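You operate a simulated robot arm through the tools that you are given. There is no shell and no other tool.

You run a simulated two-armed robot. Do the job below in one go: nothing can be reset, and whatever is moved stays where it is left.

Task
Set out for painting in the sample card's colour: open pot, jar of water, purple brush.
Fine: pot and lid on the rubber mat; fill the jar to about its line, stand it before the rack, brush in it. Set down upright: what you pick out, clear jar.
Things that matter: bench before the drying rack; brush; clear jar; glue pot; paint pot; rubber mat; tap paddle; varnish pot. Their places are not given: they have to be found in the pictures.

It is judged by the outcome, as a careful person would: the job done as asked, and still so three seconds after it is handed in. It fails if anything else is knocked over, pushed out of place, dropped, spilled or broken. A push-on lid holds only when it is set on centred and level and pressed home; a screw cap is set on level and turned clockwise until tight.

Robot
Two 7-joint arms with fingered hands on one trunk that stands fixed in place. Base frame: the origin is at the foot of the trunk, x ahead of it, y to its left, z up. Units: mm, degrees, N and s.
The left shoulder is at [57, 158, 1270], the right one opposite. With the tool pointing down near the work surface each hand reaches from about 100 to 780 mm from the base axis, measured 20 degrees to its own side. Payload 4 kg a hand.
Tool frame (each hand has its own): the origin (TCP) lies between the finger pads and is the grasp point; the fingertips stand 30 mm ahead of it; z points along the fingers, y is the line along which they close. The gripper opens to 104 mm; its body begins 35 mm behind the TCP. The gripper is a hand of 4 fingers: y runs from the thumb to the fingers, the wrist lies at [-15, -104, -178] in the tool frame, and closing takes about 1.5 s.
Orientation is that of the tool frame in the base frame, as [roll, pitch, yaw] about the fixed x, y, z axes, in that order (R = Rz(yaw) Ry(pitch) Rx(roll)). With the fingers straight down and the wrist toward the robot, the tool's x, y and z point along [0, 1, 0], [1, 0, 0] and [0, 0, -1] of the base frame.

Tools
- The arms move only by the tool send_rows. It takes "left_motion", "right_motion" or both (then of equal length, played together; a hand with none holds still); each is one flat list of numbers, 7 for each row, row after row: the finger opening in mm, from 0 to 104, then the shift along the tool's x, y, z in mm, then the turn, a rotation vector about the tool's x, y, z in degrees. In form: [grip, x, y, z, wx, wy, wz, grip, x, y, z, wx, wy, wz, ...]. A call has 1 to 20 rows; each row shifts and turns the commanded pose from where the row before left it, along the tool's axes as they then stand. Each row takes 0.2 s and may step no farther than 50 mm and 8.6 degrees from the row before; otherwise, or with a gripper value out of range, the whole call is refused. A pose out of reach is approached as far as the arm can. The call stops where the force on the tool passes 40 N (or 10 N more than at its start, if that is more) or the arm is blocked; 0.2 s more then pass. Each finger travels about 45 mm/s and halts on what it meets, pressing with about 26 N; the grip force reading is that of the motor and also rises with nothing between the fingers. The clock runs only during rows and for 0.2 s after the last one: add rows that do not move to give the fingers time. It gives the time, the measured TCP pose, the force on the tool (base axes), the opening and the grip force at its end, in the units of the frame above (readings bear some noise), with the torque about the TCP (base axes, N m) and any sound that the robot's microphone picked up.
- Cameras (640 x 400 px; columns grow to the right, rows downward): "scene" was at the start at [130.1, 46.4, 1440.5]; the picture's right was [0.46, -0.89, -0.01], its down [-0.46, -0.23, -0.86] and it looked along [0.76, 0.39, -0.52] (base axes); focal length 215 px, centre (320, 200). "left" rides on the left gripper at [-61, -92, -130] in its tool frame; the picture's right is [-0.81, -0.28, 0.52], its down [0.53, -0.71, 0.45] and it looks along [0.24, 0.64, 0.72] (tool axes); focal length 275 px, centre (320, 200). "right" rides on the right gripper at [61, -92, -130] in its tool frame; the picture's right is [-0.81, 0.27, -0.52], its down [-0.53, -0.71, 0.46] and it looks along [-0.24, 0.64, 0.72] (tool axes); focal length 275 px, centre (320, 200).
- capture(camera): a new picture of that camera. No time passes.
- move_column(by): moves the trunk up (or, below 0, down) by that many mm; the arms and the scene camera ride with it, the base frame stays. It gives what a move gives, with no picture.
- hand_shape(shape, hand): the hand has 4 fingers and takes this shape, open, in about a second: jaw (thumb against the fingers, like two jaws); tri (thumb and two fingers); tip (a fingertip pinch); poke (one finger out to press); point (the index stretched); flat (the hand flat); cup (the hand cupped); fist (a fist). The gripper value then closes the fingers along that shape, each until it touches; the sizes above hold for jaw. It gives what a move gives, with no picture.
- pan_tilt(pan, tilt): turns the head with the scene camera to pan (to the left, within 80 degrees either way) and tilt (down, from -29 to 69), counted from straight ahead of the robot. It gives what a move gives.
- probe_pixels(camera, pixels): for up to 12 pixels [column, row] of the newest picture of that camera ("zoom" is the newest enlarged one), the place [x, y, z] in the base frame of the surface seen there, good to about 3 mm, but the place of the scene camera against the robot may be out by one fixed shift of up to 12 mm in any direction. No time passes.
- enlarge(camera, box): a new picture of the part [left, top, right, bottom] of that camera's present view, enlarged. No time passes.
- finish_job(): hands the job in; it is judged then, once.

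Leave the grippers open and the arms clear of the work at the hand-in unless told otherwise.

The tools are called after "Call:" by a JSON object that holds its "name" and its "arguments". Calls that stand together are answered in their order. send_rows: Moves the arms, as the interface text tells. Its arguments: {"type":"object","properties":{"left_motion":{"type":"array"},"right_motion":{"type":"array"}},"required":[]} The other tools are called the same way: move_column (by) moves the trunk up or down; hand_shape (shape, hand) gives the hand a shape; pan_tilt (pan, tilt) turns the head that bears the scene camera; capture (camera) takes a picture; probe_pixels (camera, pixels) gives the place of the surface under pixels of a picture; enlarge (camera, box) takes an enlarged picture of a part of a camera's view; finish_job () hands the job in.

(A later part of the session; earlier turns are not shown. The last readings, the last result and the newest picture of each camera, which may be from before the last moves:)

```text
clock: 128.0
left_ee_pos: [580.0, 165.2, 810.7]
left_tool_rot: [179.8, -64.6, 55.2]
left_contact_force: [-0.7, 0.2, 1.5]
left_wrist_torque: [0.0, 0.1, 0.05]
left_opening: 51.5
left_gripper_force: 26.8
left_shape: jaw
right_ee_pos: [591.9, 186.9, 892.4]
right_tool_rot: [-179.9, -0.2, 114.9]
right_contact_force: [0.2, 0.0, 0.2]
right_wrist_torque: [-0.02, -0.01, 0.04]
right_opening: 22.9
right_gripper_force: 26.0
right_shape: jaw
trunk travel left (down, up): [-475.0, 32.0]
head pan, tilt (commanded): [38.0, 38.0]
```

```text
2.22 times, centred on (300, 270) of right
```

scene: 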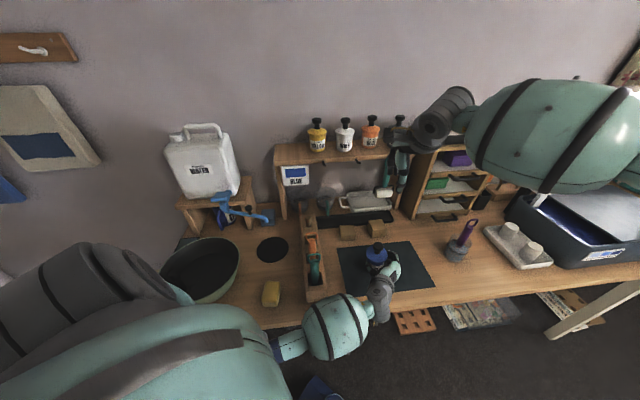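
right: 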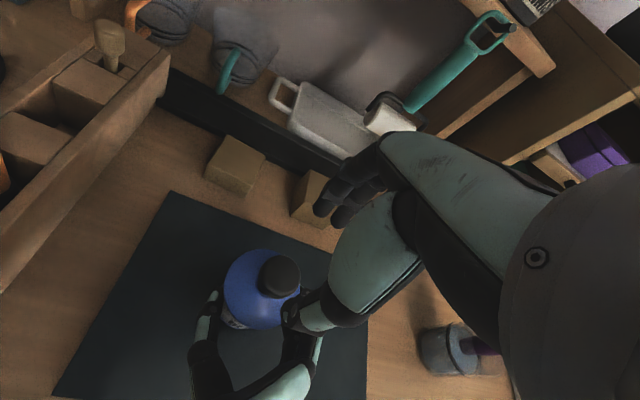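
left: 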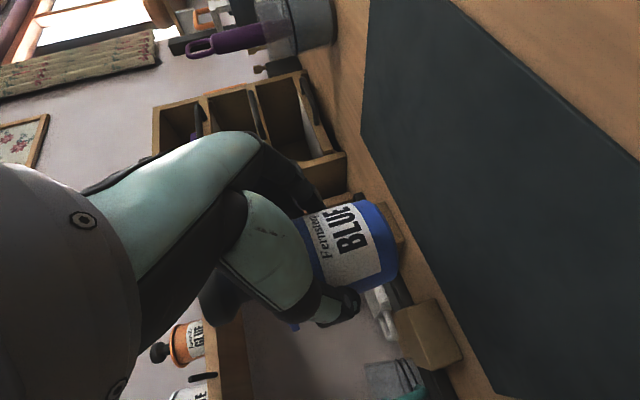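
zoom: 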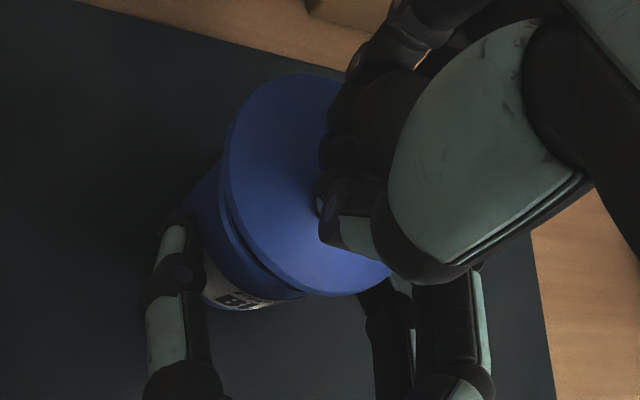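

The lid has come off and is rising clear; the pot stays. Lifting on 80 mm.

Call:
{"name": "send_rows", "arguments": {"right_motion": [10, 0, 0, -8, 0, 0, 0, 10, 0, 0, -12, 0, 0, 0, 10, 0, 0, -20, 0, 0, 0, 10, 0, 0, -20, 0, 0, 0, 10, 0, 0, -20, 0, 0, 0, 10, 0, 0, 0, 0, 0, 0], "left_motion": [32, 0, 0, 0, 0, 0, 0, 32, 0, 0, 0, 0, 0, 0, 32, 0, 0, 0, 0, 0, 0, 32, 0, 0, 0, 0, 0, 0, 32, 0, 0, 0, 0, 0, 0, 32, 0, 0, 0, 0, 0, 0]}}

Call:
{"name": "capture", "arguments": {"camera": "right"}}

Call:
{"name": "enlarge", "arguments": {"camera": "scene", "box": [340, 190, 430, 270]}}

```text
clock: 129.4
left_ee_pos: [580.1, 166.5, 810.6]
left_tool_rot: [179.6, -64.7, 55.4]
left_contact_force: [-1.2, -0.4, 0.3]
left_wrist_torque: [-0.02, 0.09, 0.02]
left_opening: 51.4
left_gripper_force: 26.1
left_shape: jaw
right_ee_pos: [590.9, 187.0, 972.3]
right_tool_rot: [-179.9, -0.1, 115.0]
right_contact_force: [-0.8, 0.0, -0.6]
right_wrist_torque: [0.0, -0.01, 0.02]
right_opening: 22.9
right_gripper_force: 25.9
right_shape: jaw
trunk travel left (down, up): [-475.0, 32.0]
head pan, tilt (commanded): [38.0, 38.0]
```

```text
taken
```

right: 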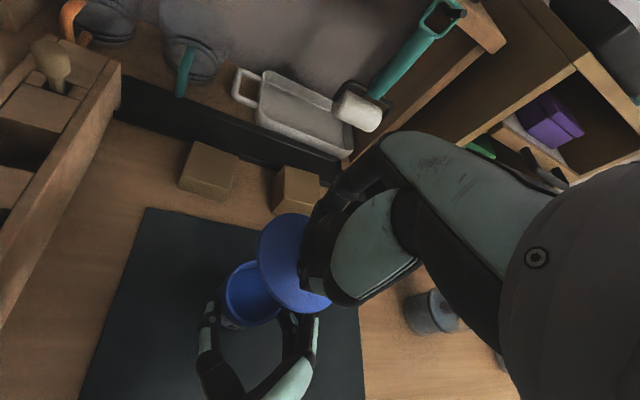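

```text
5.00 times, centred on (385, 230) of scene
```

zoom: 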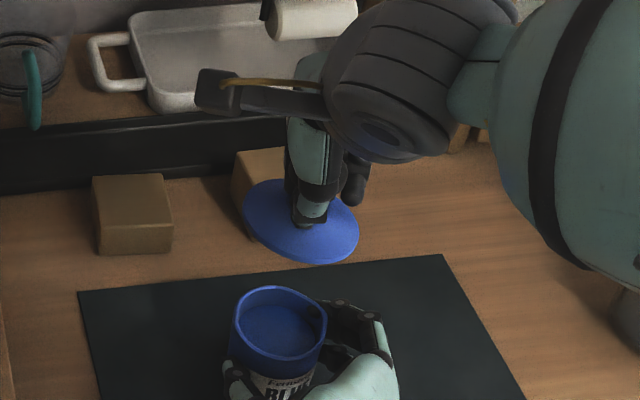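

The lid is off and the blue paint shows. Next the left hand opens and backs away from the pot, while the right hand holds the lid up.

Call:
{"name": "send_rows", "arguments": {"left_motion": [56, 0, 0, 0, 0, 0, 0, 62, 0, 0, 0, 0, 0, 0, 70, 0, 0, 0, 0, 0, 0, 80, 0, 0, 0, 0, 0, 0, 84, 0, 0, 0, 0, 0, 0], "right_motion": [10, 0, 0, 0, 0, 0, 0, 10, 0, 0, 0, 0, 0, 0, 10, 0, 0, 0, 0, 0, 0, 10, 0, 0, 0, 0, 0, 0, 10, 0, 0, 0, 0, 0, 0]}}

Call:
{"name": "enlarge", "arguments": {"camera": "scene", "box": [340, 190, 430, 270]}}

Call:
{"name": "capture", "arguments": {"camera": "left"}}

```text
clock: 130.6
left_ee_pos: [582.7, 166.4, 810.3]
left_tool_rot: [180.0, -64.7, 55.1]
left_contact_force: [0.9, 0.6, -0.7]
left_wrist_torque: [0.03, -0.03, 0.0]
left_opening: 83.6
left_gripper_force: 0.1
left_shape: jaw
right_ee_pos: [591.0, 187.7, 973.0]
right_tool_rot: [-179.8, 0.0, 115.0]
right_contact_force: [0.4, 0.7, 0.9]
right_wrist_torque: [-0.02, -0.01, 0.02]
right_opening: 22.4
right_gripper_force: 25.9
right_shape: jaw
trunk travel left (down, up): [-475.0, 32.0]
head pan, tilt (commanded): [38.0, 38.0]
```

```text
5.00 times, centred on (385, 230) of scene
```

zoom: 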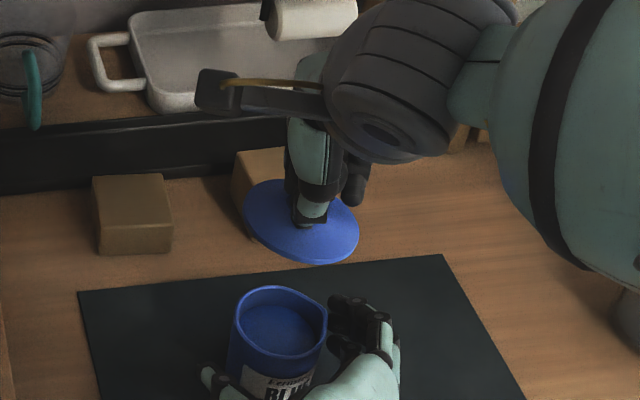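

```text
taken
```

left: 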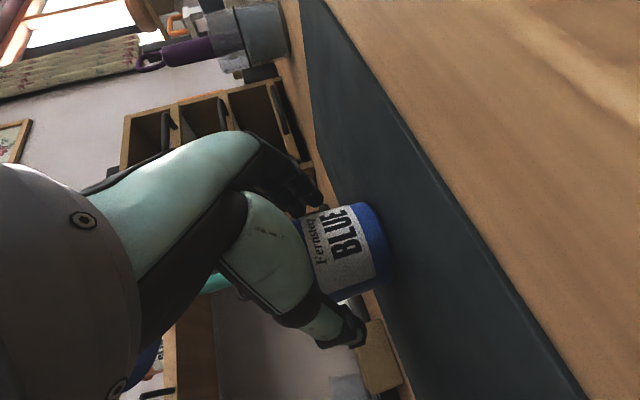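

The pot stands by itself. Backing the left hand out.

Call:
{"name": "send_rows", "arguments": {"left_motion": [84, 0, 0, -10, 0, 0, 0, 84, 0, 0, -15, 0, 0, 0, 84, 0, 0, -20, 0, 0, 0, 90, 0, 0, -30, 0, 0, 0, 100, 0, 0, -35, 0, 0, 0, 100, 0, 0, 0, 0, 0, 0], "right_motion": [10, 0, 0, 0, 0, 0, 0, 10, 0, 0, 0, 0, 0, 0, 10, 0, 0, 0, 0, 0, 0, 10, 0, 0, 0, 0, 0, 0, 10, 0, 0, 0, 0, 0, 0, 10, 0, 0, 0, 0, 0, 0]}}

Call:
{"name": "enlarge", "arguments": {"camera": "scene", "box": [330, 190, 450, 300]}}

Call:
{"name": "capture", "arguments": {"camera": "scene"}}

```text
clock: 132.0
left_ee_pos: [524.3, 85.0, 857.1]
left_tool_rot: [179.9, -64.7, 55.1]
left_contact_force: [-0.3, -0.2, -0.4]
left_wrist_torque: [0.02, 0.0, -0.05]
left_opening: 99.7
left_gripper_force: 0.0
left_shape: jaw
right_ee_pos: [592.3, 187.7, 971.5]
right_tool_rot: [-179.9, -0.1, 115.0]
right_contact_force: [0.7, 0.5, -0.3]
right_wrist_torque: [0.01, 0.0, -0.01]
right_opening: 22.7
right_gripper_force: 26.0
right_shape: jaw
trunk travel left (down, up): [-475.0, 32.0]
head pan, tilt (commanded): [38.0, 38.0]
```

```text
3.64 times, centred on (390, 245) of scene
```

zoom: 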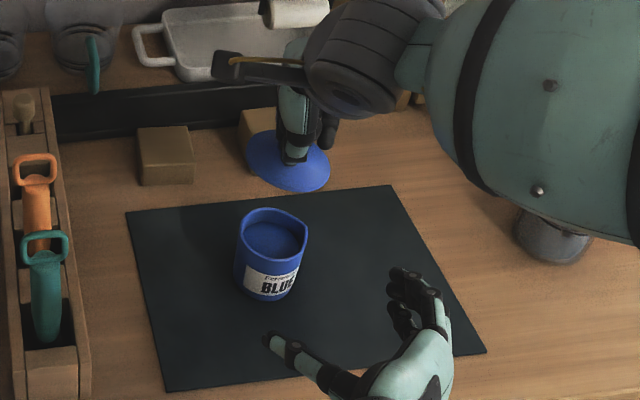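

```text
taken
```

scene: 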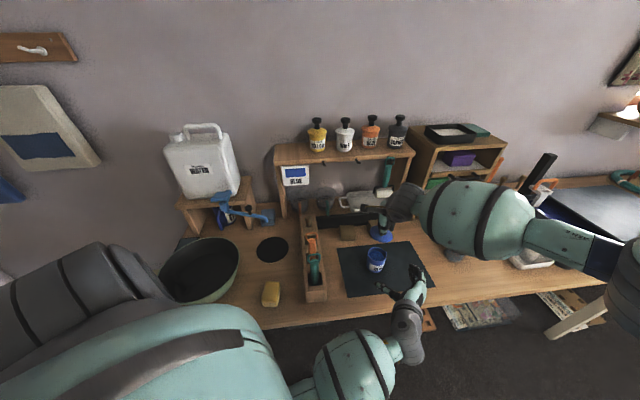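

The open pot stands on the mat. To free the left hand from under the right forearm, I first raise the lid and move it to the right.

Call:
{"name": "send_rows", "arguments": {"right_motion": [10, 0, 0, -30, 0, 0, 0, 10, 0, 0, -45, 0, 0, 0, 10, 0, 0, -45, 0, 0, 0, 10, -35, -3, -5, 0, 0, 0, 10, -45, -3.5, 0, 0, 0, 0, 10, -40, -3.5, 0, 0, 0, 0, 10, -16, 0, 0, 0, 0, 0, 10, 0, 0, 0, 0, 0, 0]}}

Call:
{"name": "capture", "arguments": {"camera": "scene"}}

Call:
{"name": "capture", "arguments": {"camera": "right"}}

```text
clock: 133.8
left_ee_pos: [522.9, 84.2, 858.3]
left_tool_rot: [179.8, -64.7, 55.3]
left_contact_force: [-0.1, 0.3, -0.6]
left_wrist_torque: [-0.03, 0.01, 0.01]
left_opening: 99.8
left_gripper_force: 0.0
left_shape: jaw
right_ee_pos: [639.9, 59.3, 1096.0]
right_tool_rot: [-179.9, -0.1, 115.1]
right_contact_force: [-0.7, 0.6, 0.0]
right_wrist_torque: [-0.01, -0.01, 0.01]
right_opening: 22.8
right_gripper_force: 25.7
right_shape: jaw
trunk travel left (down, up): [-475.0, 32.0]
head pan, tilt (commanded): [38.0, 38.0]
```

```text
taken
```

scene: 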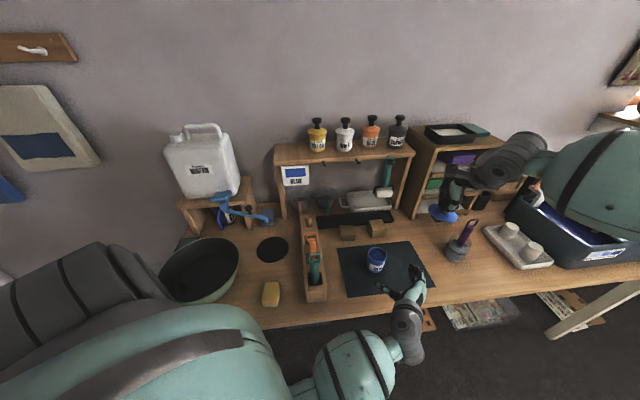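

```text
taken
```

right: 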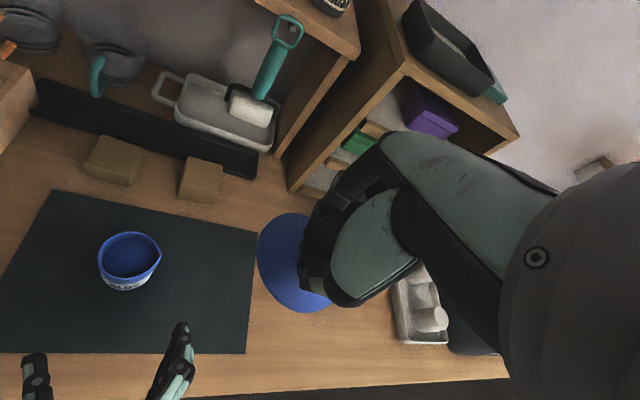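

Now withdrawing the left hand: back, up, then up and away to the left.

Call:
{"name": "send_rows", "arguments": {"left_motion": [100, 0, 0, -40, 0, 0, 0, 100, 38.4, 0, -18.1, 0, 0, 0, 100, 38.4, 0, -18.1, 0, 0, 0, 100, 35.4, -13.7, 19.2, 0, 0, 0, 100, 35.4, -13.7, 19.2, 0, 0, 0, 100, 35.4, -13.7, 19.2, 0, 0, 0, 100, 35.4, -13.7, 19.2, 0, 0, 0, 100, 35.4, -13.7, 19.2, 0, 0, 0, 100, 35.4, -13.7, 19.2, 0, 0, 0, 100, 35.4, -13.7, 19.2, 0, 0, 0, 100, 35.4, -13.7, 19.2, 0, 0, 0, 100, 0, 0, 0, 0, 0, 0]}}

Call:
{"name": "capture", "arguments": {"camera": "scene"}}

```text
clock: 135.4
left_ee_pos: [564.0, 136.2, 963.9]
left_tool_rot: [-155.1, -58.5, 31.3]
left_contact_force: [1.8, -0.5, -1.3]
left_wrist_torque: [0.11, -0.04, 0.06]
left_opening: 99.7
left_gripper_force: 0.1
left_shape: jaw
right_ee_pos: [620.5, 58.7, 1105.5]
right_tool_rot: [179.8, 0.4, 114.9]
right_contact_force: [-0.2, -0.7, -2.4]
right_wrist_torque: [0.06, -0.06, -0.03]
right_opening: 22.5
right_gripper_force: 25.6
right_shape: jaw
trunk travel left (down, up): [-475.0, 32.0]
head pan, tilt (commanded): [38.0, 38.0]
stopped in row 7 (left hand): the force on the tool passed its limit at 96 N (the readings are from after the stop); the commanded pose is now the measured one
```

```text
taken
```

scene: 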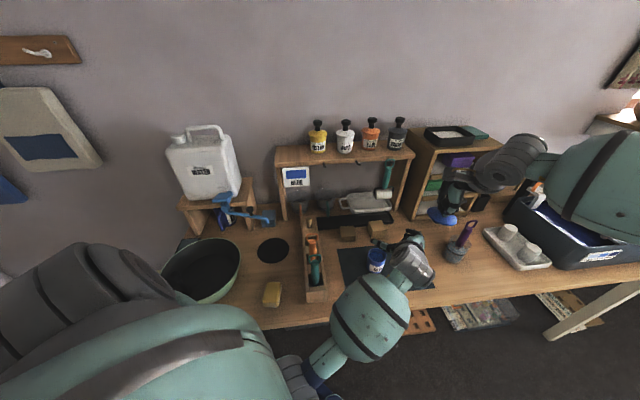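

The left hand stopped with a strong force. I need to see what it touched.

Call:
{"name": "enlarge", "arguments": {"camera": "scene", "box": [320, 200, 480, 330]}}

Call:
{"name": "capture", "arguments": {"camera": "left"}}

Call:
{"name": "capture", "arguments": {"camera": "right"}}

```text
3.08 times, centred on (400, 265) of scene
```

zoom: 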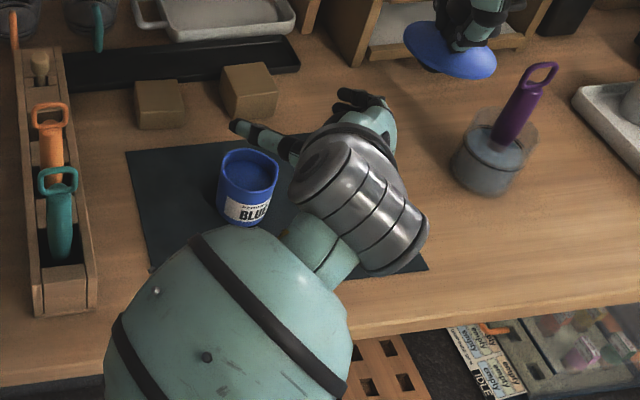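

```text
taken
```

left: 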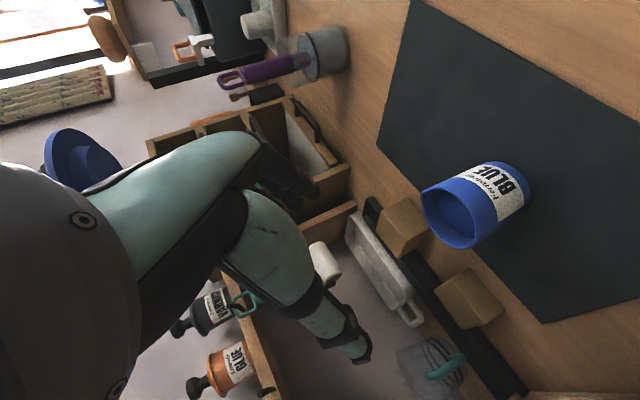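

```text
taken
```

right: 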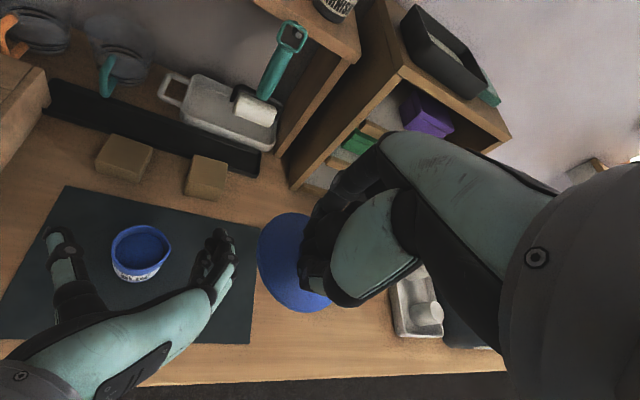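

Pot, lid and jar look undisturbed. I'll probe the left forearm/elbow to see what blocked the arm.

Call:
{"name": "probe_pixels", "arguments": {"camera": "scene", "pixels": [[372, 318], [340, 340], [320, 360], [295, 380], [310, 385], [400, 290], [415, 265], [390, 245], [350, 300], [280, 370], [240, 360], [395, 340]]}}

Call:
{"name": "pan_tilt", "arguments": {"pan": 20, "tilt": 60}}

Call:
{"name": "capture", "arguments": {"camera": "scene"}}

```text
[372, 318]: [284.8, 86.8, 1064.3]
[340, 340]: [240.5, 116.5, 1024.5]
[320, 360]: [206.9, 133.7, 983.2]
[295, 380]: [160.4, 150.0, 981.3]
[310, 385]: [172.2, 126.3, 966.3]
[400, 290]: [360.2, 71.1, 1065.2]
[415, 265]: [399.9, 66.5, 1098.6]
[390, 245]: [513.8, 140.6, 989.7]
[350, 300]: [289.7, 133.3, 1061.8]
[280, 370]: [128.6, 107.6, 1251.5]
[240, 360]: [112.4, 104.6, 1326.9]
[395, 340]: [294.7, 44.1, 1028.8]
```

```text
clock: 136.2
left_ee_pos: [569.3, 137.3, 977.6]
left_tool_rot: [-158.3, -59.7, 34.1]
left_contact_force: [0.9, -0.8, -0.5]
left_wrist_torque: [0.02, 0.02, -0.01]
left_opening: 99.6
left_gripper_force: 0.1
left_shape: jaw
right_ee_pos: [627.0, 57.2, 1103.7]
right_tool_rot: [179.7, 0.2, 114.8]
right_contact_force: [0.1, -0.7, -0.6]
right_wrist_torque: [-0.01, 0.03, 0.0]
right_opening: 22.3
right_gripper_force: 25.7
right_shape: jaw
trunk travel left (down, up): [-475.0, 32.0]
head pan, tilt (commanded): [20.0, 60.0]
```

```text
taken
```

scene: 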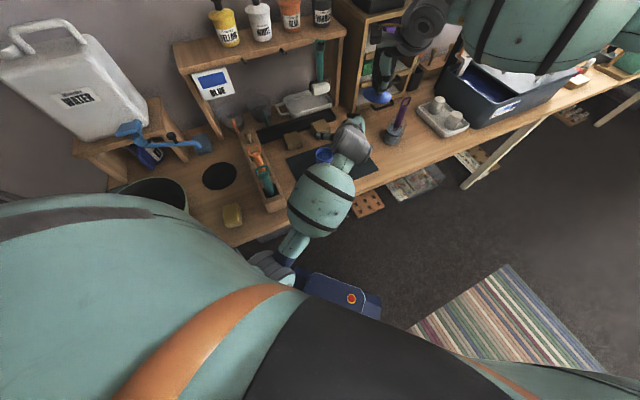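

The left elbow had come up against the robot's own trunk; nothing on the bench was touched. I'll free it by moving the left hand outward, up and to the left in gentle steps.

Call:
{"name": "send_rows", "arguments": {"left_motion": [100, 15.4, -4.6, 8.7, 0, 0, 0, 100, 15.4, -4.6, 8.7, 0, 0, 0, 100, 15.4, -4.6, 8.7, 0, 0, 0, 100, 15.4, -4.6, 8.7, 0, 0, 0, 100, 0, 0, 0, 0, 0, 0]}}

Call:
{"name": "capture", "arguments": {"camera": "scene"}}

```text
clock: 136.6
left_ee_pos: [562.5, 139.3, 976.0]
left_tool_rot: [-156.5, -58.7, 32.6]
left_contact_force: [-0.4, -0.5, 0.1]
left_wrist_torque: [-0.01, -0.05, -0.03]
left_opening: 100.0
left_gripper_force: 0.0
left_shape: jaw
right_ee_pos: [612.0, 58.9, 1111.7]
right_tool_rot: [178.8, 0.6, 114.9]
right_contact_force: [0.1, -1.0, -0.1]
right_wrist_torque: [-0.03, -0.01, -0.02]
right_opening: 22.4
right_gripper_force: 26.0
right_shape: jaw
trunk travel left (down, up): [-475.0, 32.0]
head pan, tilt (commanded): [20.0, 60.0]
stopped in row 1 (left hand): the arm was blocked; the commanded pose is now the measured one
```

```text
taken
```

scene: 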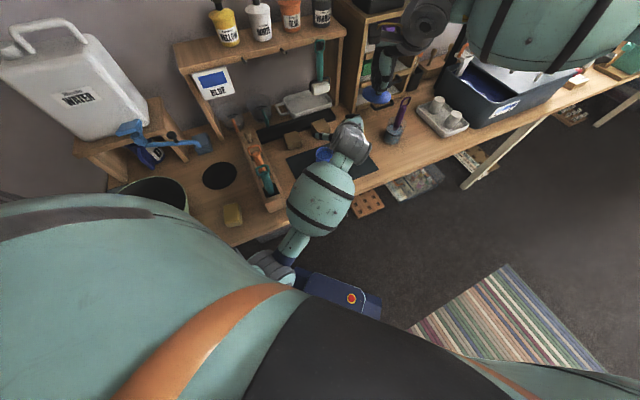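

The arm is blocked in that direction (elbow against the trunk). I'll first move the right hand with the lid farther right for room.

Call:
{"name": "send_rows", "arguments": {"right_motion": [10, -30, -6, -10, 0.6, 0.3, 0, 10, -40, -8.2, -12.7, 0.6, 0.3, 0, 10, -40, -8.2, -12.7, 0, 0, 0, 10, -20, -4, -5, 0, 0, 0, 10, 0, 0, 0, 0, 0, 0]}}

Call:
{"name": "capture", "arguments": {"camera": "scene"}}

```text
clock: 137.8
left_ee_pos: [563.6, 141.3, 992.3]
left_tool_rot: [-160.5, -60.1, 36.0]
left_contact_force: [0.1, 1.3, 0.4]
left_wrist_torque: [-0.02, 0.01, 0.01]
left_opening: 99.8
left_gripper_force: 0.1
left_shape: jaw
right_ee_pos: [642.7, -70.8, 1149.8]
right_tool_rot: [-179.9, -0.1, 114.9]
right_contact_force: [-0.3, 0.7, 0.2]
right_wrist_torque: [0.07, -0.01, -0.04]
right_opening: 22.6
right_gripper_force: 25.2
right_shape: jaw
trunk travel left (down, up): [-475.0, 32.0]
head pan, tilt (commanded): [20.0, 60.0]
```

```text
taken
```

scene: 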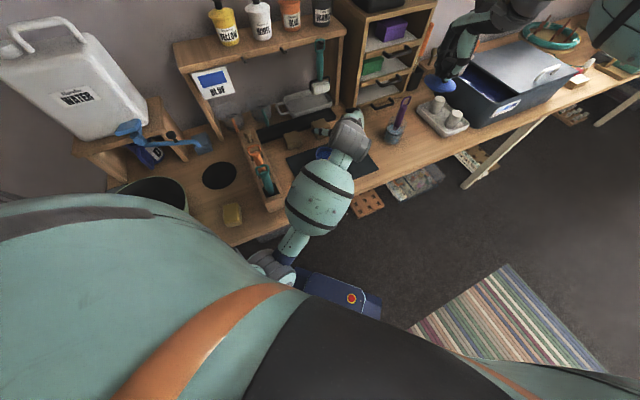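

Now moving the left hand forward (away from the trunk) to free its elbow.

Call:
{"name": "send_rows", "arguments": {"left_motion": [100, 0.3, 20.8, 7.4, 0, 0, 0, 100, 0.3, 20.8, 7.4, 0, 0, 0, 100, 0.3, 20.8, 7.4, 0, 0, 0, 100, 0, 0, 0, 0, 0, 0]}}

Call:
{"name": "capture", "arguments": {"camera": "scene"}}

Call:
{"name": "capture", "arguments": {"camera": "left"}}

```text
clock: 138.8
left_ee_pos: [612.9, 121.6, 957.3]
left_tool_rot: [-159.1, -58.9, 34.7]
left_contact_force: [-0.1, 0.1, 0.8]
left_wrist_torque: [-0.01, 0.02, -0.01]
left_opening: 100.4
left_gripper_force: 0.1
left_shape: jaw
right_ee_pos: [644.0, -72.3, 1148.9]
right_tool_rot: [-179.8, -0.1, 114.9]
right_contact_force: [0.5, 0.3, -0.2]
right_wrist_torque: [0.0, -0.03, 0.01]
right_opening: 22.4
right_gripper_force: 26.2
right_shape: jaw
trunk travel left (down, up): [-475.0, 32.0]
head pan, tilt (commanded): [20.0, 60.0]
```

```text
taken
```

scene: 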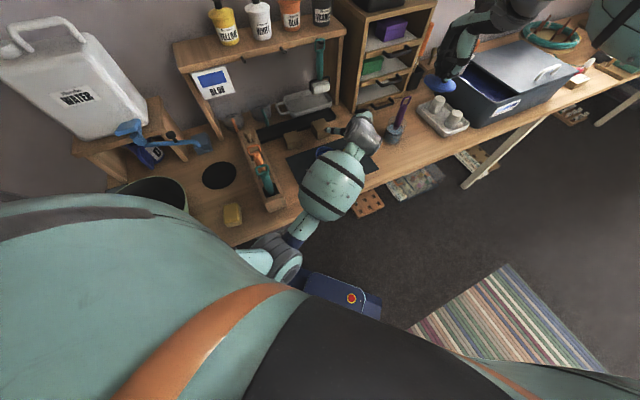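

```text
taken
```

left: 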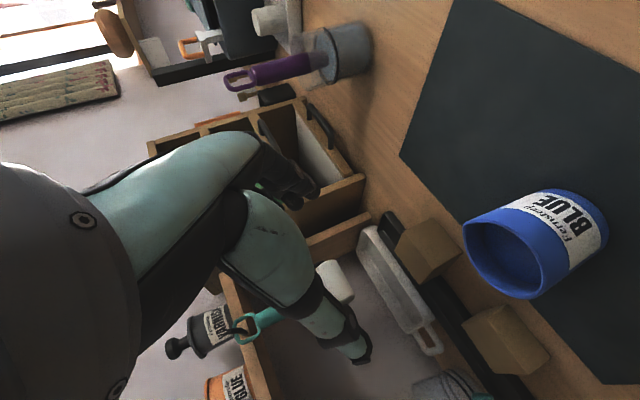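

The elbow is free now. Raising the left hand while extended, then moving it to the left.

Call:
{"name": "send_rows", "arguments": {"left_motion": [100, 25, -2.7, -1.5, 0, 0, 0, 100, 33, -3.5, -2, 0, 0, 0, 100, 33, -3.5, -2, 0, 0, 0, 100, 33, -3.5, -2, 0, 0, 0, 100, 30, -3.5, -2, 0, 0, 0, 100, 0, 0, 0, 0, 0, 0]}}

Call:
{"name": "capture", "arguments": {"camera": "scene"}}

```text
clock: 140.2
left_ee_pos: [659.5, 168.1, 1097.6]
left_tool_rot: [-159.2, -59.0, 34.9]
left_contact_force: [0.1, 0.5, 0.7]
left_wrist_torque: [-0.01, 0.05, -0.01]
left_opening: 99.9
left_gripper_force: 0.1
left_shape: jaw
right_ee_pos: [643.8, -71.4, 1150.6]
right_tool_rot: [-179.8, -0.1, 114.7]
right_contact_force: [-0.6, 0.0, -0.4]
right_wrist_torque: [0.0, 0.01, 0.0]
right_opening: 22.4
right_gripper_force: 26.3
right_shape: jaw
trunk travel left (down, up): [-475.0, 32.0]
head pan, tilt (commanded): [20.0, 60.0]
```

```text
taken
```

scene: 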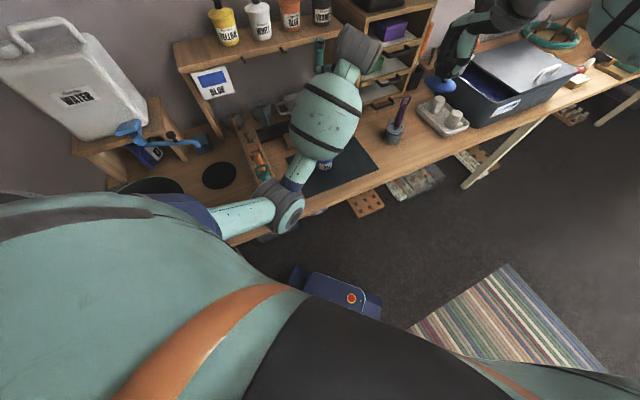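

Free and up. Now moving the left hand off to the left.

Call:
{"name": "send_rows", "arguments": {"left_motion": [100, 18.5, -33, 17.7, 0, 0, 0, 100, 18.5, -33, 17.7, 0, 0, 0, 100, 18.5, -33, 17.7, 0, 0, 0, 100, 18.5, -33, 17.7, 0, 0, 0, 100, 18.5, -33, 17.7, 0, 0, 0, 100, 18.5, -33, 17.7, 0, 0, 0, 100, 0, 0, 0, 0, 0, 0]}}

Call:
{"name": "pan_tilt", "arguments": {"pan": 20, "tilt": 38}}

Call:
{"name": "capture", "arguments": {"camera": "scene"}}

```text
clock: 141.8
left_ee_pos: [603.6, 396.3, 1178.3]
left_tool_rot: [-158.9, -58.9, 34.6]
left_contact_force: [0.3, -1.0, 0.2]
left_wrist_torque: [0.02, -0.02, -0.02]
left_opening: 99.9
left_gripper_force: 0.1
left_shape: jaw
right_ee_pos: [643.9, -71.8, 1148.9]
right_tool_rot: [-179.9, -0.1, 114.8]
right_contact_force: [0.0, 0.1, -0.1]
right_wrist_torque: [-0.01, 0.0, -0.02]
right_opening: 22.0
right_gripper_force: 26.2
right_shape: jaw
trunk travel left (down, up): [-475.0, 32.0]
head pan, tilt (commanded): [20.0, 60.0]
```

```text
clock: 142.6
left_ee_pos: [602.5, 397.7, 1177.6]
left_tool_rot: [-159.0, -58.9, 34.7]
left_contact_force: [-0.3, -0.2, -0.1]
left_wrist_torque: [-0.02, -0.01, -0.02]
left_opening: 100.1
left_gripper_force: 0.0
left_shape: jaw
right_ee_pos: [644.4, -71.4, 1149.9]
right_tool_rot: [-179.8, -0.2, 114.7]
right_contact_force: [0.8, 0.4, 0.4]
right_wrist_torque: [0.01, -0.01, 0.01]
right_opening: 22.5
right_gripper_force: 25.4
right_shape: jaw
trunk travel left (down, up): [-475.0, 32.0]
head pan, tilt (commanded): [20.0, 38.0]
```

```text
taken
```

scene: 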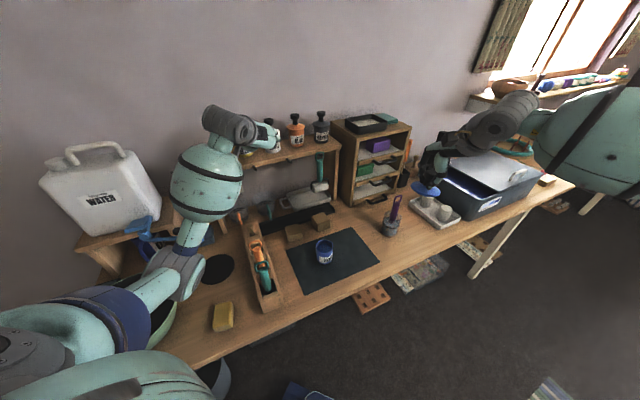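

The mat is clear of arms; the open pot stands at pixel (324,252). I'll check how the lid hangs in the right hand before setting it down.

Call:
{"name": "enlarge", "arguments": {"camera": "scene", "box": [390, 140, 470, 220]}}

Call:
{"name": "probe_pixels", "arguments": {"camera": "zoom", "pixels": [[195, 215], [230, 255], [290, 270], [250, 225], [280, 245], [330, 265], [210, 235], [260, 260]]}}

Call:
{"name": "enlarge", "arguments": {"camera": "right", "box": [230, 180, 390, 340]}}

Call:
{"name": "capture", "arguments": {"camera": "left"}}

```text
5.00 times, centred on (430, 180) of scene
```

zoom: 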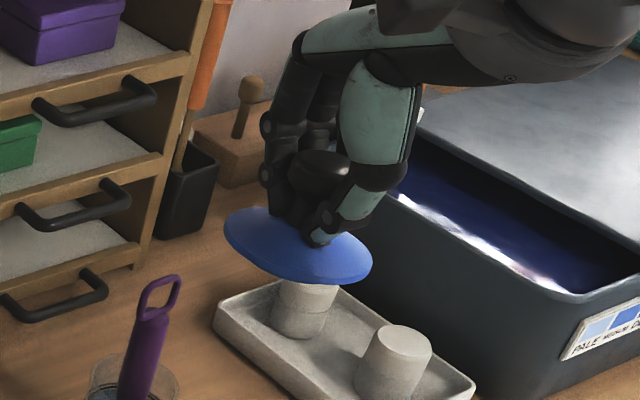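

```text
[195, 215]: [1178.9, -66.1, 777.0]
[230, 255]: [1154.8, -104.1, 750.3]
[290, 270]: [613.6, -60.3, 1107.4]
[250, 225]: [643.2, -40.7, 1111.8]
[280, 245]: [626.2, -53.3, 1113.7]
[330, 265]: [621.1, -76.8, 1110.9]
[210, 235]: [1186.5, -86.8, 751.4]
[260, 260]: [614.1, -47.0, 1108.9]
```

```text
2.50 times, centred on (310, 260) of right
```

zoom: 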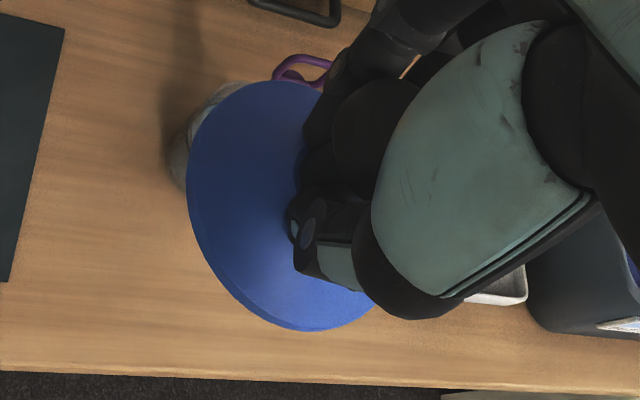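

```text
taken
```

left: 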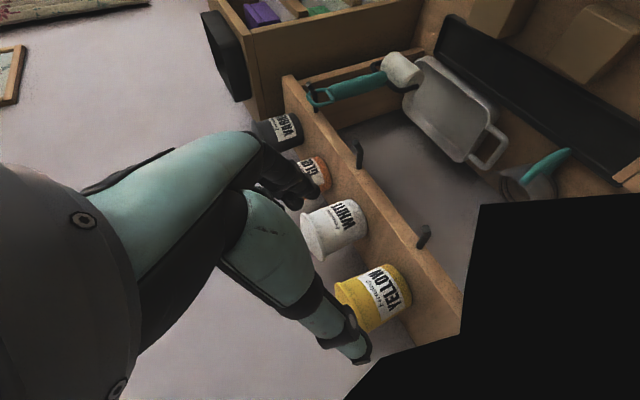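

The lid hangs nearly level with its skirt down. Moving it over the mat at (650,105), then down.

Call:
{"name": "send_rows", "arguments": {"right_motion": [10, 30, 15, 0, 0, 0, 0, 10, 39.4, 19.9, 0, 0, 0, 0, 10, 39.4, 19.9, 0, 0, 0, 0, 10, 30, 15, 0, 0, 0, 0, 10, 18.7, 9.9, 0, 0, 0, 0, 10, 0, 0, 40, 0, 0, 0, 10, 0, 0, 45, 0, 0, 0, 10, 0, 0, 45, 0, 0, 0, 10, 0, 0, 45, 0, 0, 0, 10, 0, 0, 40, 0, 0, 0, 10, 0, 0, 0, 0, 0, 0]}}

Call:
{"name": "capture", "arguments": {"camera": "scene"}}

Call:
{"name": "capture", "arguments": {"camera": "right"}}

```text
clock: 145.0
left_ee_pos: [600.9, 398.4, 1178.9]
left_tool_rot: [-159.0, -59.0, 34.8]
left_contact_force: [-0.4, 0.1, 0.2]
left_wrist_torque: [-0.02, 0.03, -0.02]
left_opening: 99.8
left_gripper_force: 0.0
left_shape: jaw
right_ee_pos: [651.2, 105.9, 930.5]
right_tool_rot: [-179.8, -0.1, 114.8]
right_contact_force: [-0.9, -0.5, -0.3]
right_wrist_torque: [-0.01, -0.01, 0.03]
right_opening: 22.2
right_gripper_force: 26.0
right_shape: jaw
trunk travel left (down, up): [-475.0, 32.0]
head pan, tilt (commanded): [20.0, 38.0]
```

```text
taken
```

scene: 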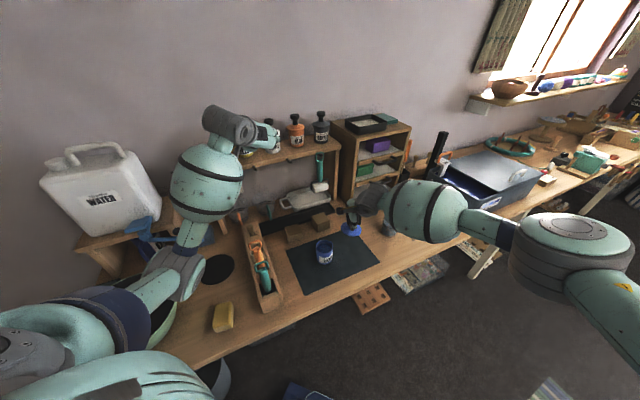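

```text
taken
```

right: 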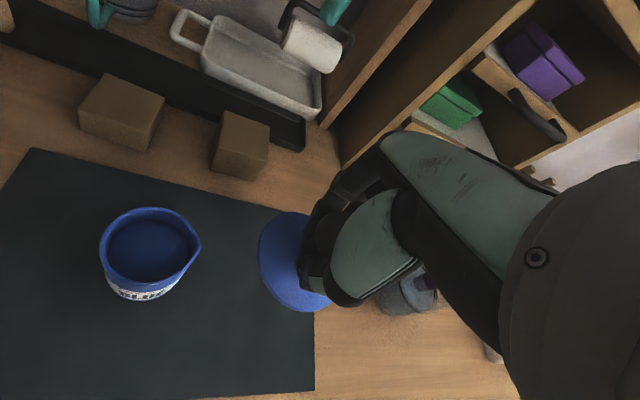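

I check that the right forearm keeps clear of the jar and brush while lowering.

Call:
{"name": "probe_pixels", "arguments": {"camera": "scene", "pixels": [[425, 210], [400, 200], [450, 215], [480, 225], [540, 240], [380, 195], [395, 225], [392, 232], [440, 240], [410, 235], [325, 250], [350, 232]]}}

Call:
{"name": "enlarge", "arguments": {"camera": "scene", "box": [280, 170, 460, 300]}}

```text
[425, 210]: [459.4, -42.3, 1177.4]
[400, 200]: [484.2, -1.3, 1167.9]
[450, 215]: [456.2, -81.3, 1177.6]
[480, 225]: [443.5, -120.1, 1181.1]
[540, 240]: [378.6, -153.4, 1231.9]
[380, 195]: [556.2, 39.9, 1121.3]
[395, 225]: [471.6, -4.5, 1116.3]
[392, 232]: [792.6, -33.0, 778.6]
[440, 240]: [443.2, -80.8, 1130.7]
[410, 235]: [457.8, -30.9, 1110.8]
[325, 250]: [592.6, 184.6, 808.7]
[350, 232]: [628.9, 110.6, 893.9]
```

```text
3.08 times, centred on (370, 235) of scene
```

zoom: 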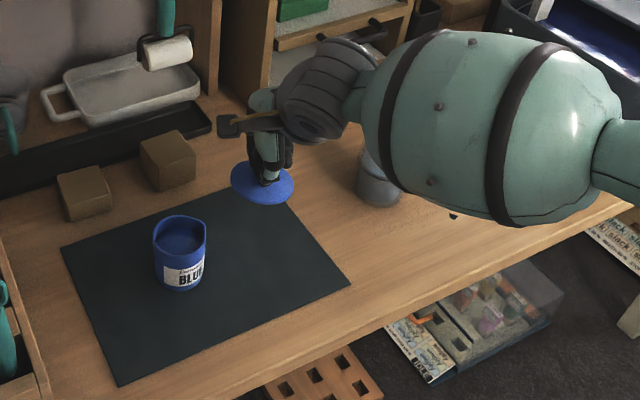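

The forearm is over 300 mm from the jar. Lowering the lid: 90 mm first.

Call:
{"name": "send_rows", "arguments": {"right_motion": [10, 0, 0, 30, 0, 0, 0, 10, 0, 0, 35, 0, 0, 0, 10, 0, 0, 25, 0, 0, 0, 10, 0, 0, 0, 0, 0, 0]}}

Call:
{"name": "enlarge", "arguments": {"camera": "scene", "box": [290, 200, 400, 290]}}

Call:
{"name": "capture", "arguments": {"camera": "right"}}

```text
clock: 146.0
left_ee_pos: [601.8, 396.6, 1178.9]
left_tool_rot: [-158.8, -58.9, 34.6]
left_contact_force: [-0.3, -0.5, -0.4]
left_wrist_torque: [-0.02, 0.02, 0.03]
left_opening: 100.3
left_gripper_force: 0.1
left_shape: jaw
right_ee_pos: [654.0, 106.0, 841.2]
right_tool_rot: [-179.8, -0.3, 114.8]
right_contact_force: [-0.1, -0.1, -0.3]
right_wrist_torque: [-0.03, -0.02, 0.0]
right_opening: 22.3
right_gripper_force: 25.9
right_shape: jaw
trunk travel left (down, up): [-475.0, 32.0]
head pan, tilt (commanded): [20.0, 38.0]
```

```text
4.44 times, centred on (345, 245) of scene
```

zoom: 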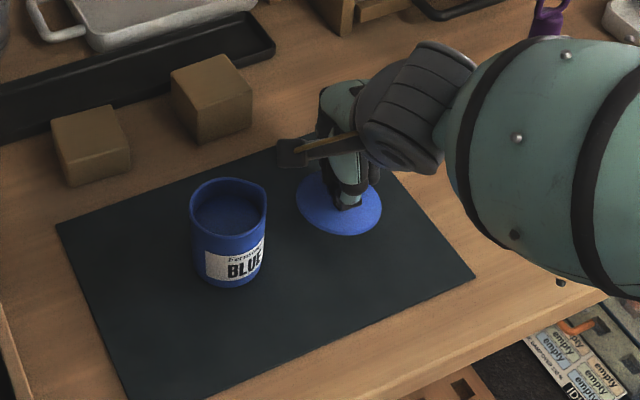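

```text
taken
```

right: 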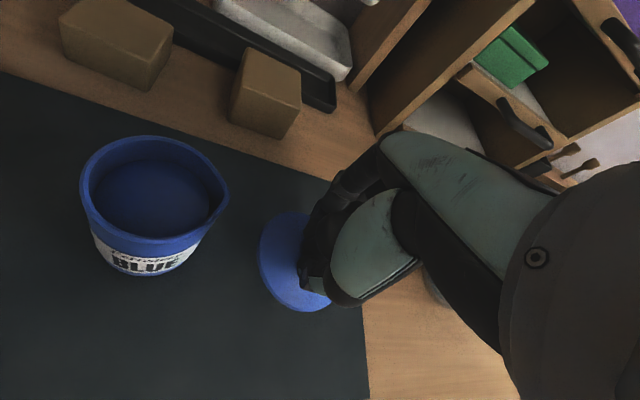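

Lowering further: 20 mm, then small steps until the mat is felt.

Call:
{"name": "send_rows", "arguments": {"right_motion": [10, 0, 0, 10, 0, 0, 0, 10, 0, 0, 8, 0, 0, 0, 10, 0, 0, 4, 0, 0, 0, 10, 0, 0, 0, 0, 0, 0]}}

Call:
{"name": "enlarge", "arguments": {"camera": "scene", "box": [310, 200, 390, 270]}}

```text
clock: 147.0
left_ee_pos: [602.4, 395.8, 1179.6]
left_tool_rot: [-158.9, -59.0, 34.6]
left_contact_force: [-0.1, -0.1, -0.4]
left_wrist_torque: [0.01, -0.02, 0.02]
left_opening: 100.1
left_gripper_force: 0.0
left_shape: jaw
right_ee_pos: [652.9, 106.9, 817.9]
right_tool_rot: [-179.7, -0.1, 114.9]
right_contact_force: [-0.9, 0.4, 0.2]
right_wrist_torque: [-0.06, -0.03, 0.01]
right_opening: 22.2
right_gripper_force: 25.7
right_shape: jaw
trunk travel left (down, up): [-475.0, 32.0]
head pan, tilt (commanded): [20.0, 38.0]
```

```text
5.71 times, centred on (350, 235) of scene
```

zoom: 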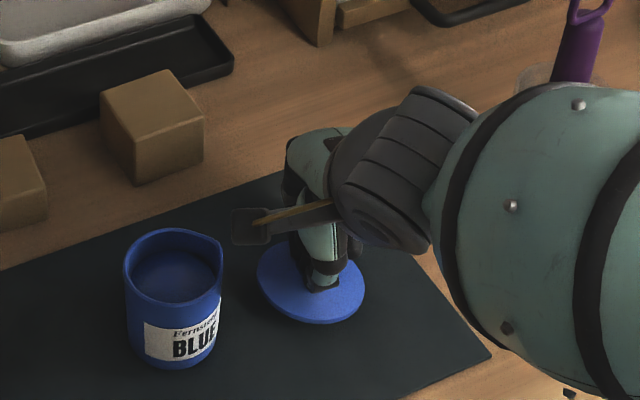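

Call:
{"name": "send_rows", "arguments": {"right_motion": [10, 0, 0, 3, 0, 0, 0, 10, 0, 0, 3, 0, 0, 0, 10, 0, 0, 0, 0, 0, 0]}}

Call:
{"name": "enlarge", "arguments": {"camera": "scene", "box": [310, 200, 390, 270]}}

Call:
{"name": "probe_pixels", "arguments": {"camera": "zoom", "pixels": [[260, 265], [310, 305], [360, 290], [285, 290], [310, 322], [340, 350], [240, 320]]}}

```text
clock: 147.8
left_ee_pos: [603.6, 396.9, 1177.4]
left_tool_rot: [-158.9, -59.0, 34.6]
left_contact_force: [-0.3, -0.4, 0.9]
left_wrist_torque: [0.02, -0.04, -0.02]
left_opening: 100.0
left_gripper_force: 0.1
left_shape: jaw
right_ee_pos: [654.6, 106.5, 813.2]
right_tool_rot: [-179.7, -0.3, 114.8]
right_contact_force: [0.0, 0.5, -0.1]
right_wrist_torque: [-0.04, 0.01, -0.03]
right_opening: 22.2
right_gripper_force: 25.9
right_shape: jaw
trunk travel left (down, up): [-475.0, 32.0]
head pan, tilt (commanded): [20.0, 38.0]
```

```text
5.71 times, centred on (350, 235) of scene
```

zoom: 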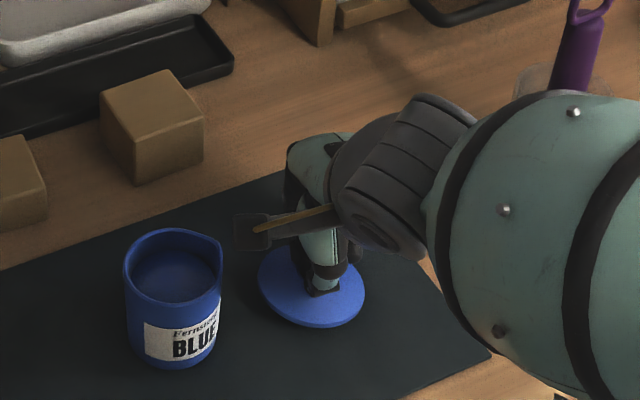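

```text
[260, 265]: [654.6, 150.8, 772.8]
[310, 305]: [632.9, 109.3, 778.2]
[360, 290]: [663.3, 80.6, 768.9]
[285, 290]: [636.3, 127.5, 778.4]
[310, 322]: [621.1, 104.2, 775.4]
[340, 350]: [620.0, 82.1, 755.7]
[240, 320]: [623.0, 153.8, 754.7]
```

No contact yet; the lid rim is about 20 mm over the mat. Continuing in 2 mm steps.

Call:
{"name": "send_rows", "arguments": {"right_motion": [10, 0, 0, 2.5, 0, 0, 0, 10, 0, 0, 2.5, 0, 0, 0, 10, 0, 0, 0, 0, 0, 0]}}

```text
clock: 148.6
left_ee_pos: [601.1, 397.3, 1178.8]
left_tool_rot: [-159.1, -59.0, 34.8]
left_contact_force: [0.5, -0.4, 0.5]
left_wrist_torque: [-0.03, 0.0, -0.01]
left_opening: 100.1
left_gripper_force: 0.2
left_shape: jaw
right_ee_pos: [653.6, 109.0, 810.5]
right_tool_rot: [-179.8, -0.3, 114.9]
right_contact_force: [-1.6, 1.0, 8.8]
right_wrist_torque: [0.02, -0.1, -0.01]
right_opening: 22.5
right_gripper_force: 25.9
right_shape: jaw
trunk travel left (down, up): [-475.0, 32.0]
head pan, tilt (commanded): [20.0, 38.0]
```

The lid touches the mat (≈9 N). Easing up 1 mm and opening slowly.

Call:
{"name": "send_rows", "arguments": {"right_motion": [10, 0, 0, -1, 0, 0, 0, 26, 0, 0, 0, 0, 0, 0, 32, 0, 0, 0, 0, 0, 0, 40, 0, 0, 0, 0, 0, 0, 50, 0, 0, 0, 0, 0, 0, 56, 0, 0, 0, 0, 0, 0, 56, 0, 0, 0, 0, 0, 0]}}

Call:
{"name": "enlarge", "arguments": {"camera": "scene", "box": [310, 200, 390, 270]}}

Call:
{"name": "capture", "arguments": {"camera": "right"}}

```text
clock: 150.2
left_ee_pos: [601.9, 397.1, 1178.5]
left_tool_rot: [-159.0, -58.9, 34.7]
left_contact_force: [0.0, 0.2, -1.1]
left_wrist_torque: [0.01, 0.01, 0.0]
left_opening: 99.9
left_gripper_force: 0.0
left_shape: jaw
right_ee_pos: [653.7, 107.2, 810.5]
right_tool_rot: [-179.7, -0.1, 114.9]
right_contact_force: [-0.5, -0.1, 0.5]
right_wrist_torque: [-0.02, -0.01, -0.03]
right_opening: 55.4
right_gripper_force: 0.1
right_shape: jaw
trunk travel left (down, up): [-475.0, 32.0]
head pan, tilt (commanded): [20.0, 38.0]
```

```text
5.71 times, centred on (350, 235) of scene
```

zoom: 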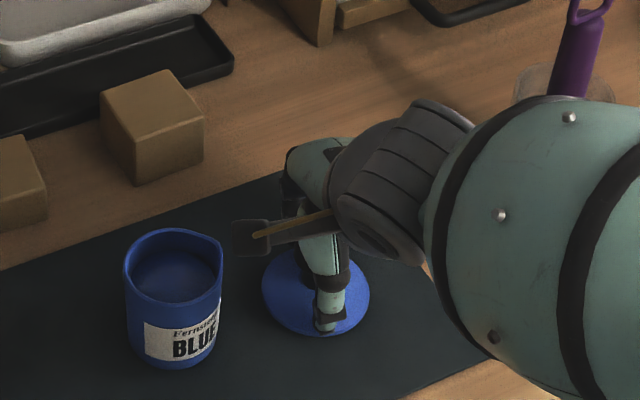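

```text
taken
```

right: 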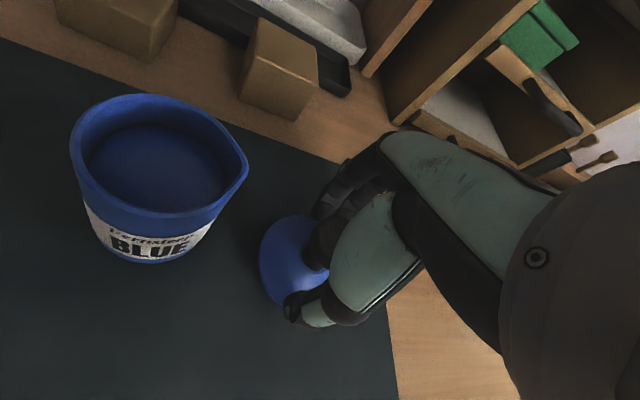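

The lid stands released on the mat, knob up. Raising the right hand straight up.

Call:
{"name": "send_rows", "arguments": {"right_motion": [56, 0, 0, -6, 0, 0, 0, 58, 0, 0, -12, 0, 0, 0, 60, 0, 0, -25, 0, 0, 0, 60, 0, 0, -40, 0, 0, 0, 70, 0, 0, -45, 0, 0, 0, 80, 0, 0, -45, 0, 0, 0, 90, 0, 0, -45, 0, 0, 0, 100, 0, 0, -45, 0, 0, 0]}}

Call:
{"name": "capture", "arguments": {"camera": "scene"}}

Call:
{"name": "capture", "arguments": {"camera": "right"}}

```text
clock: 152.0
left_ee_pos: [602.7, 397.6, 1179.7]
left_tool_rot: [-159.0, -59.0, 34.7]
left_contact_force: [0.1, 0.5, 0.4]
left_wrist_torque: [0.03, 0.01, 0.02]
left_opening: 100.1
left_gripper_force: 0.1
left_shape: jaw
right_ee_pos: [649.1, 105.7, 1075.9]
right_tool_rot: [-179.7, -0.1, 115.0]
right_contact_force: [0.7, 0.1, -0.3]
right_wrist_torque: [-0.04, -0.01, 0.01]
right_opening: 99.7
right_gripper_force: 0.0
right_shape: jaw
trunk travel left (down, up): [-475.0, 32.0]
head pan, tilt (commanded): [20.0, 38.0]
```

```text
taken
```

scene: 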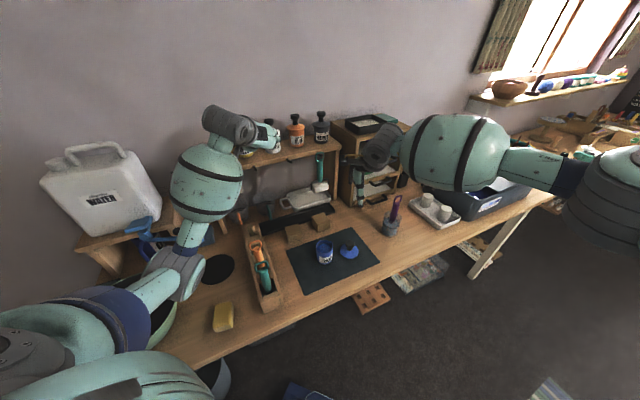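

```text
taken
```

right: 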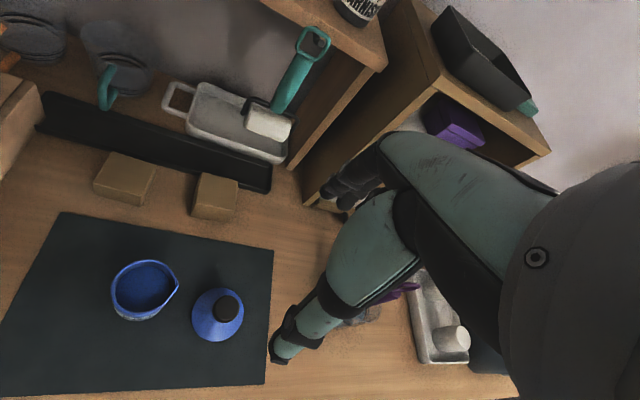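

Pot and lid are both on the mat. Moving the right hand up and away to its side, and the left hand up a little, too.

Call:
{"name": "send_rows", "arguments": {"right_motion": [100, 0, 0, -45, 0, 0, 0, 100, 0, 0, -45, 0, 0, 0, 100, 0, 0, -45, 0, 0, 0, 100, -23.8, -35.6, -6, 0, 0, 0, 100, -23.8, -35.6, -6, 0, 0, 0, 100, -23.8, -35.6, -6, 0, 0, 0, 100, -23.8, -35.6, -6, 0, 0, 0, 100, -23.8, -35.6, -6, 0, 0, 0, 100, -23.8, -35.6, -6, 0, 0, 0, 100, -23.8, -35.6, -6, 0, 0, 0, 100, -23.8, -35.6, -6, 0, 0, 0, 100, 0, 0, 0, 0, 0, 0], "left_motion": [100, 28.7, -6, -15.8, 0, 0, 0, 100, 28.7, -6, -15.8, 0, 0, 0, 100, 28.7, -6, -15.8, 0, 0, 0, 100, 0, 0, 0, 0, 0, 0, 100, 0, 0, 0, 0, 0, 0, 100, 0, 0, 0, 0, 0, 0, 100, 0, 0, 0, 0, 0, 0, 100, 0, 0, 0, 0, 0, 0, 100, 0, 0, 0, 0, 0, 0, 100, 0, 0, 0, 0, 0, 0, 100, 0, 0, 0, 0, 0, 0, 100, 0, 0, 0, 0, 0, 0]}}

Call:
{"name": "capture", "arguments": {"camera": "scene"}}

Call:
{"name": "enlarge", "arguments": {"camera": "scene", "box": [270, 180, 430, 300]}}

```text
clock: 154.6
left_ee_pos: [603.4, 400.3, 1276.1]
left_tool_rot: [-158.7, -59.0, 34.4]
left_contact_force: [-0.1, 1.3, -0.9]
left_wrist_torque: [0.01, -0.01, 0.0]
left_opening: 99.7
left_gripper_force: 0.1
left_shape: jaw
right_ee_pos: [473.2, -186.6, 1258.8]
right_tool_rot: [-179.6, -0.1, 115.0]
right_contact_force: [-0.2, 0.4, -0.3]
right_wrist_torque: [-0.07, 0.02, -0.02]
right_opening: 99.8
right_gripper_force: 0.0
right_shape: jaw
trunk travel left (down, up): [-475.0, 32.0]
head pan, tilt (commanded): [20.0, 38.0]
```

```text
taken
```

scene: 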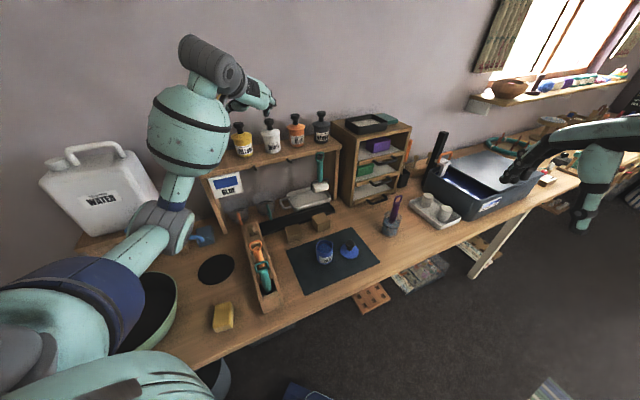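

```text
3.33 times, centred on (350, 240) of scene
```

zoom: 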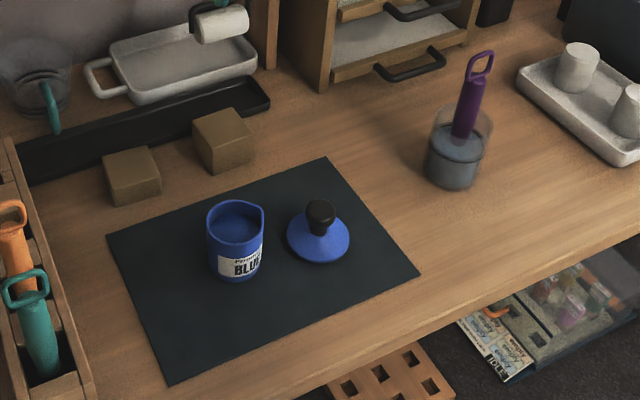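

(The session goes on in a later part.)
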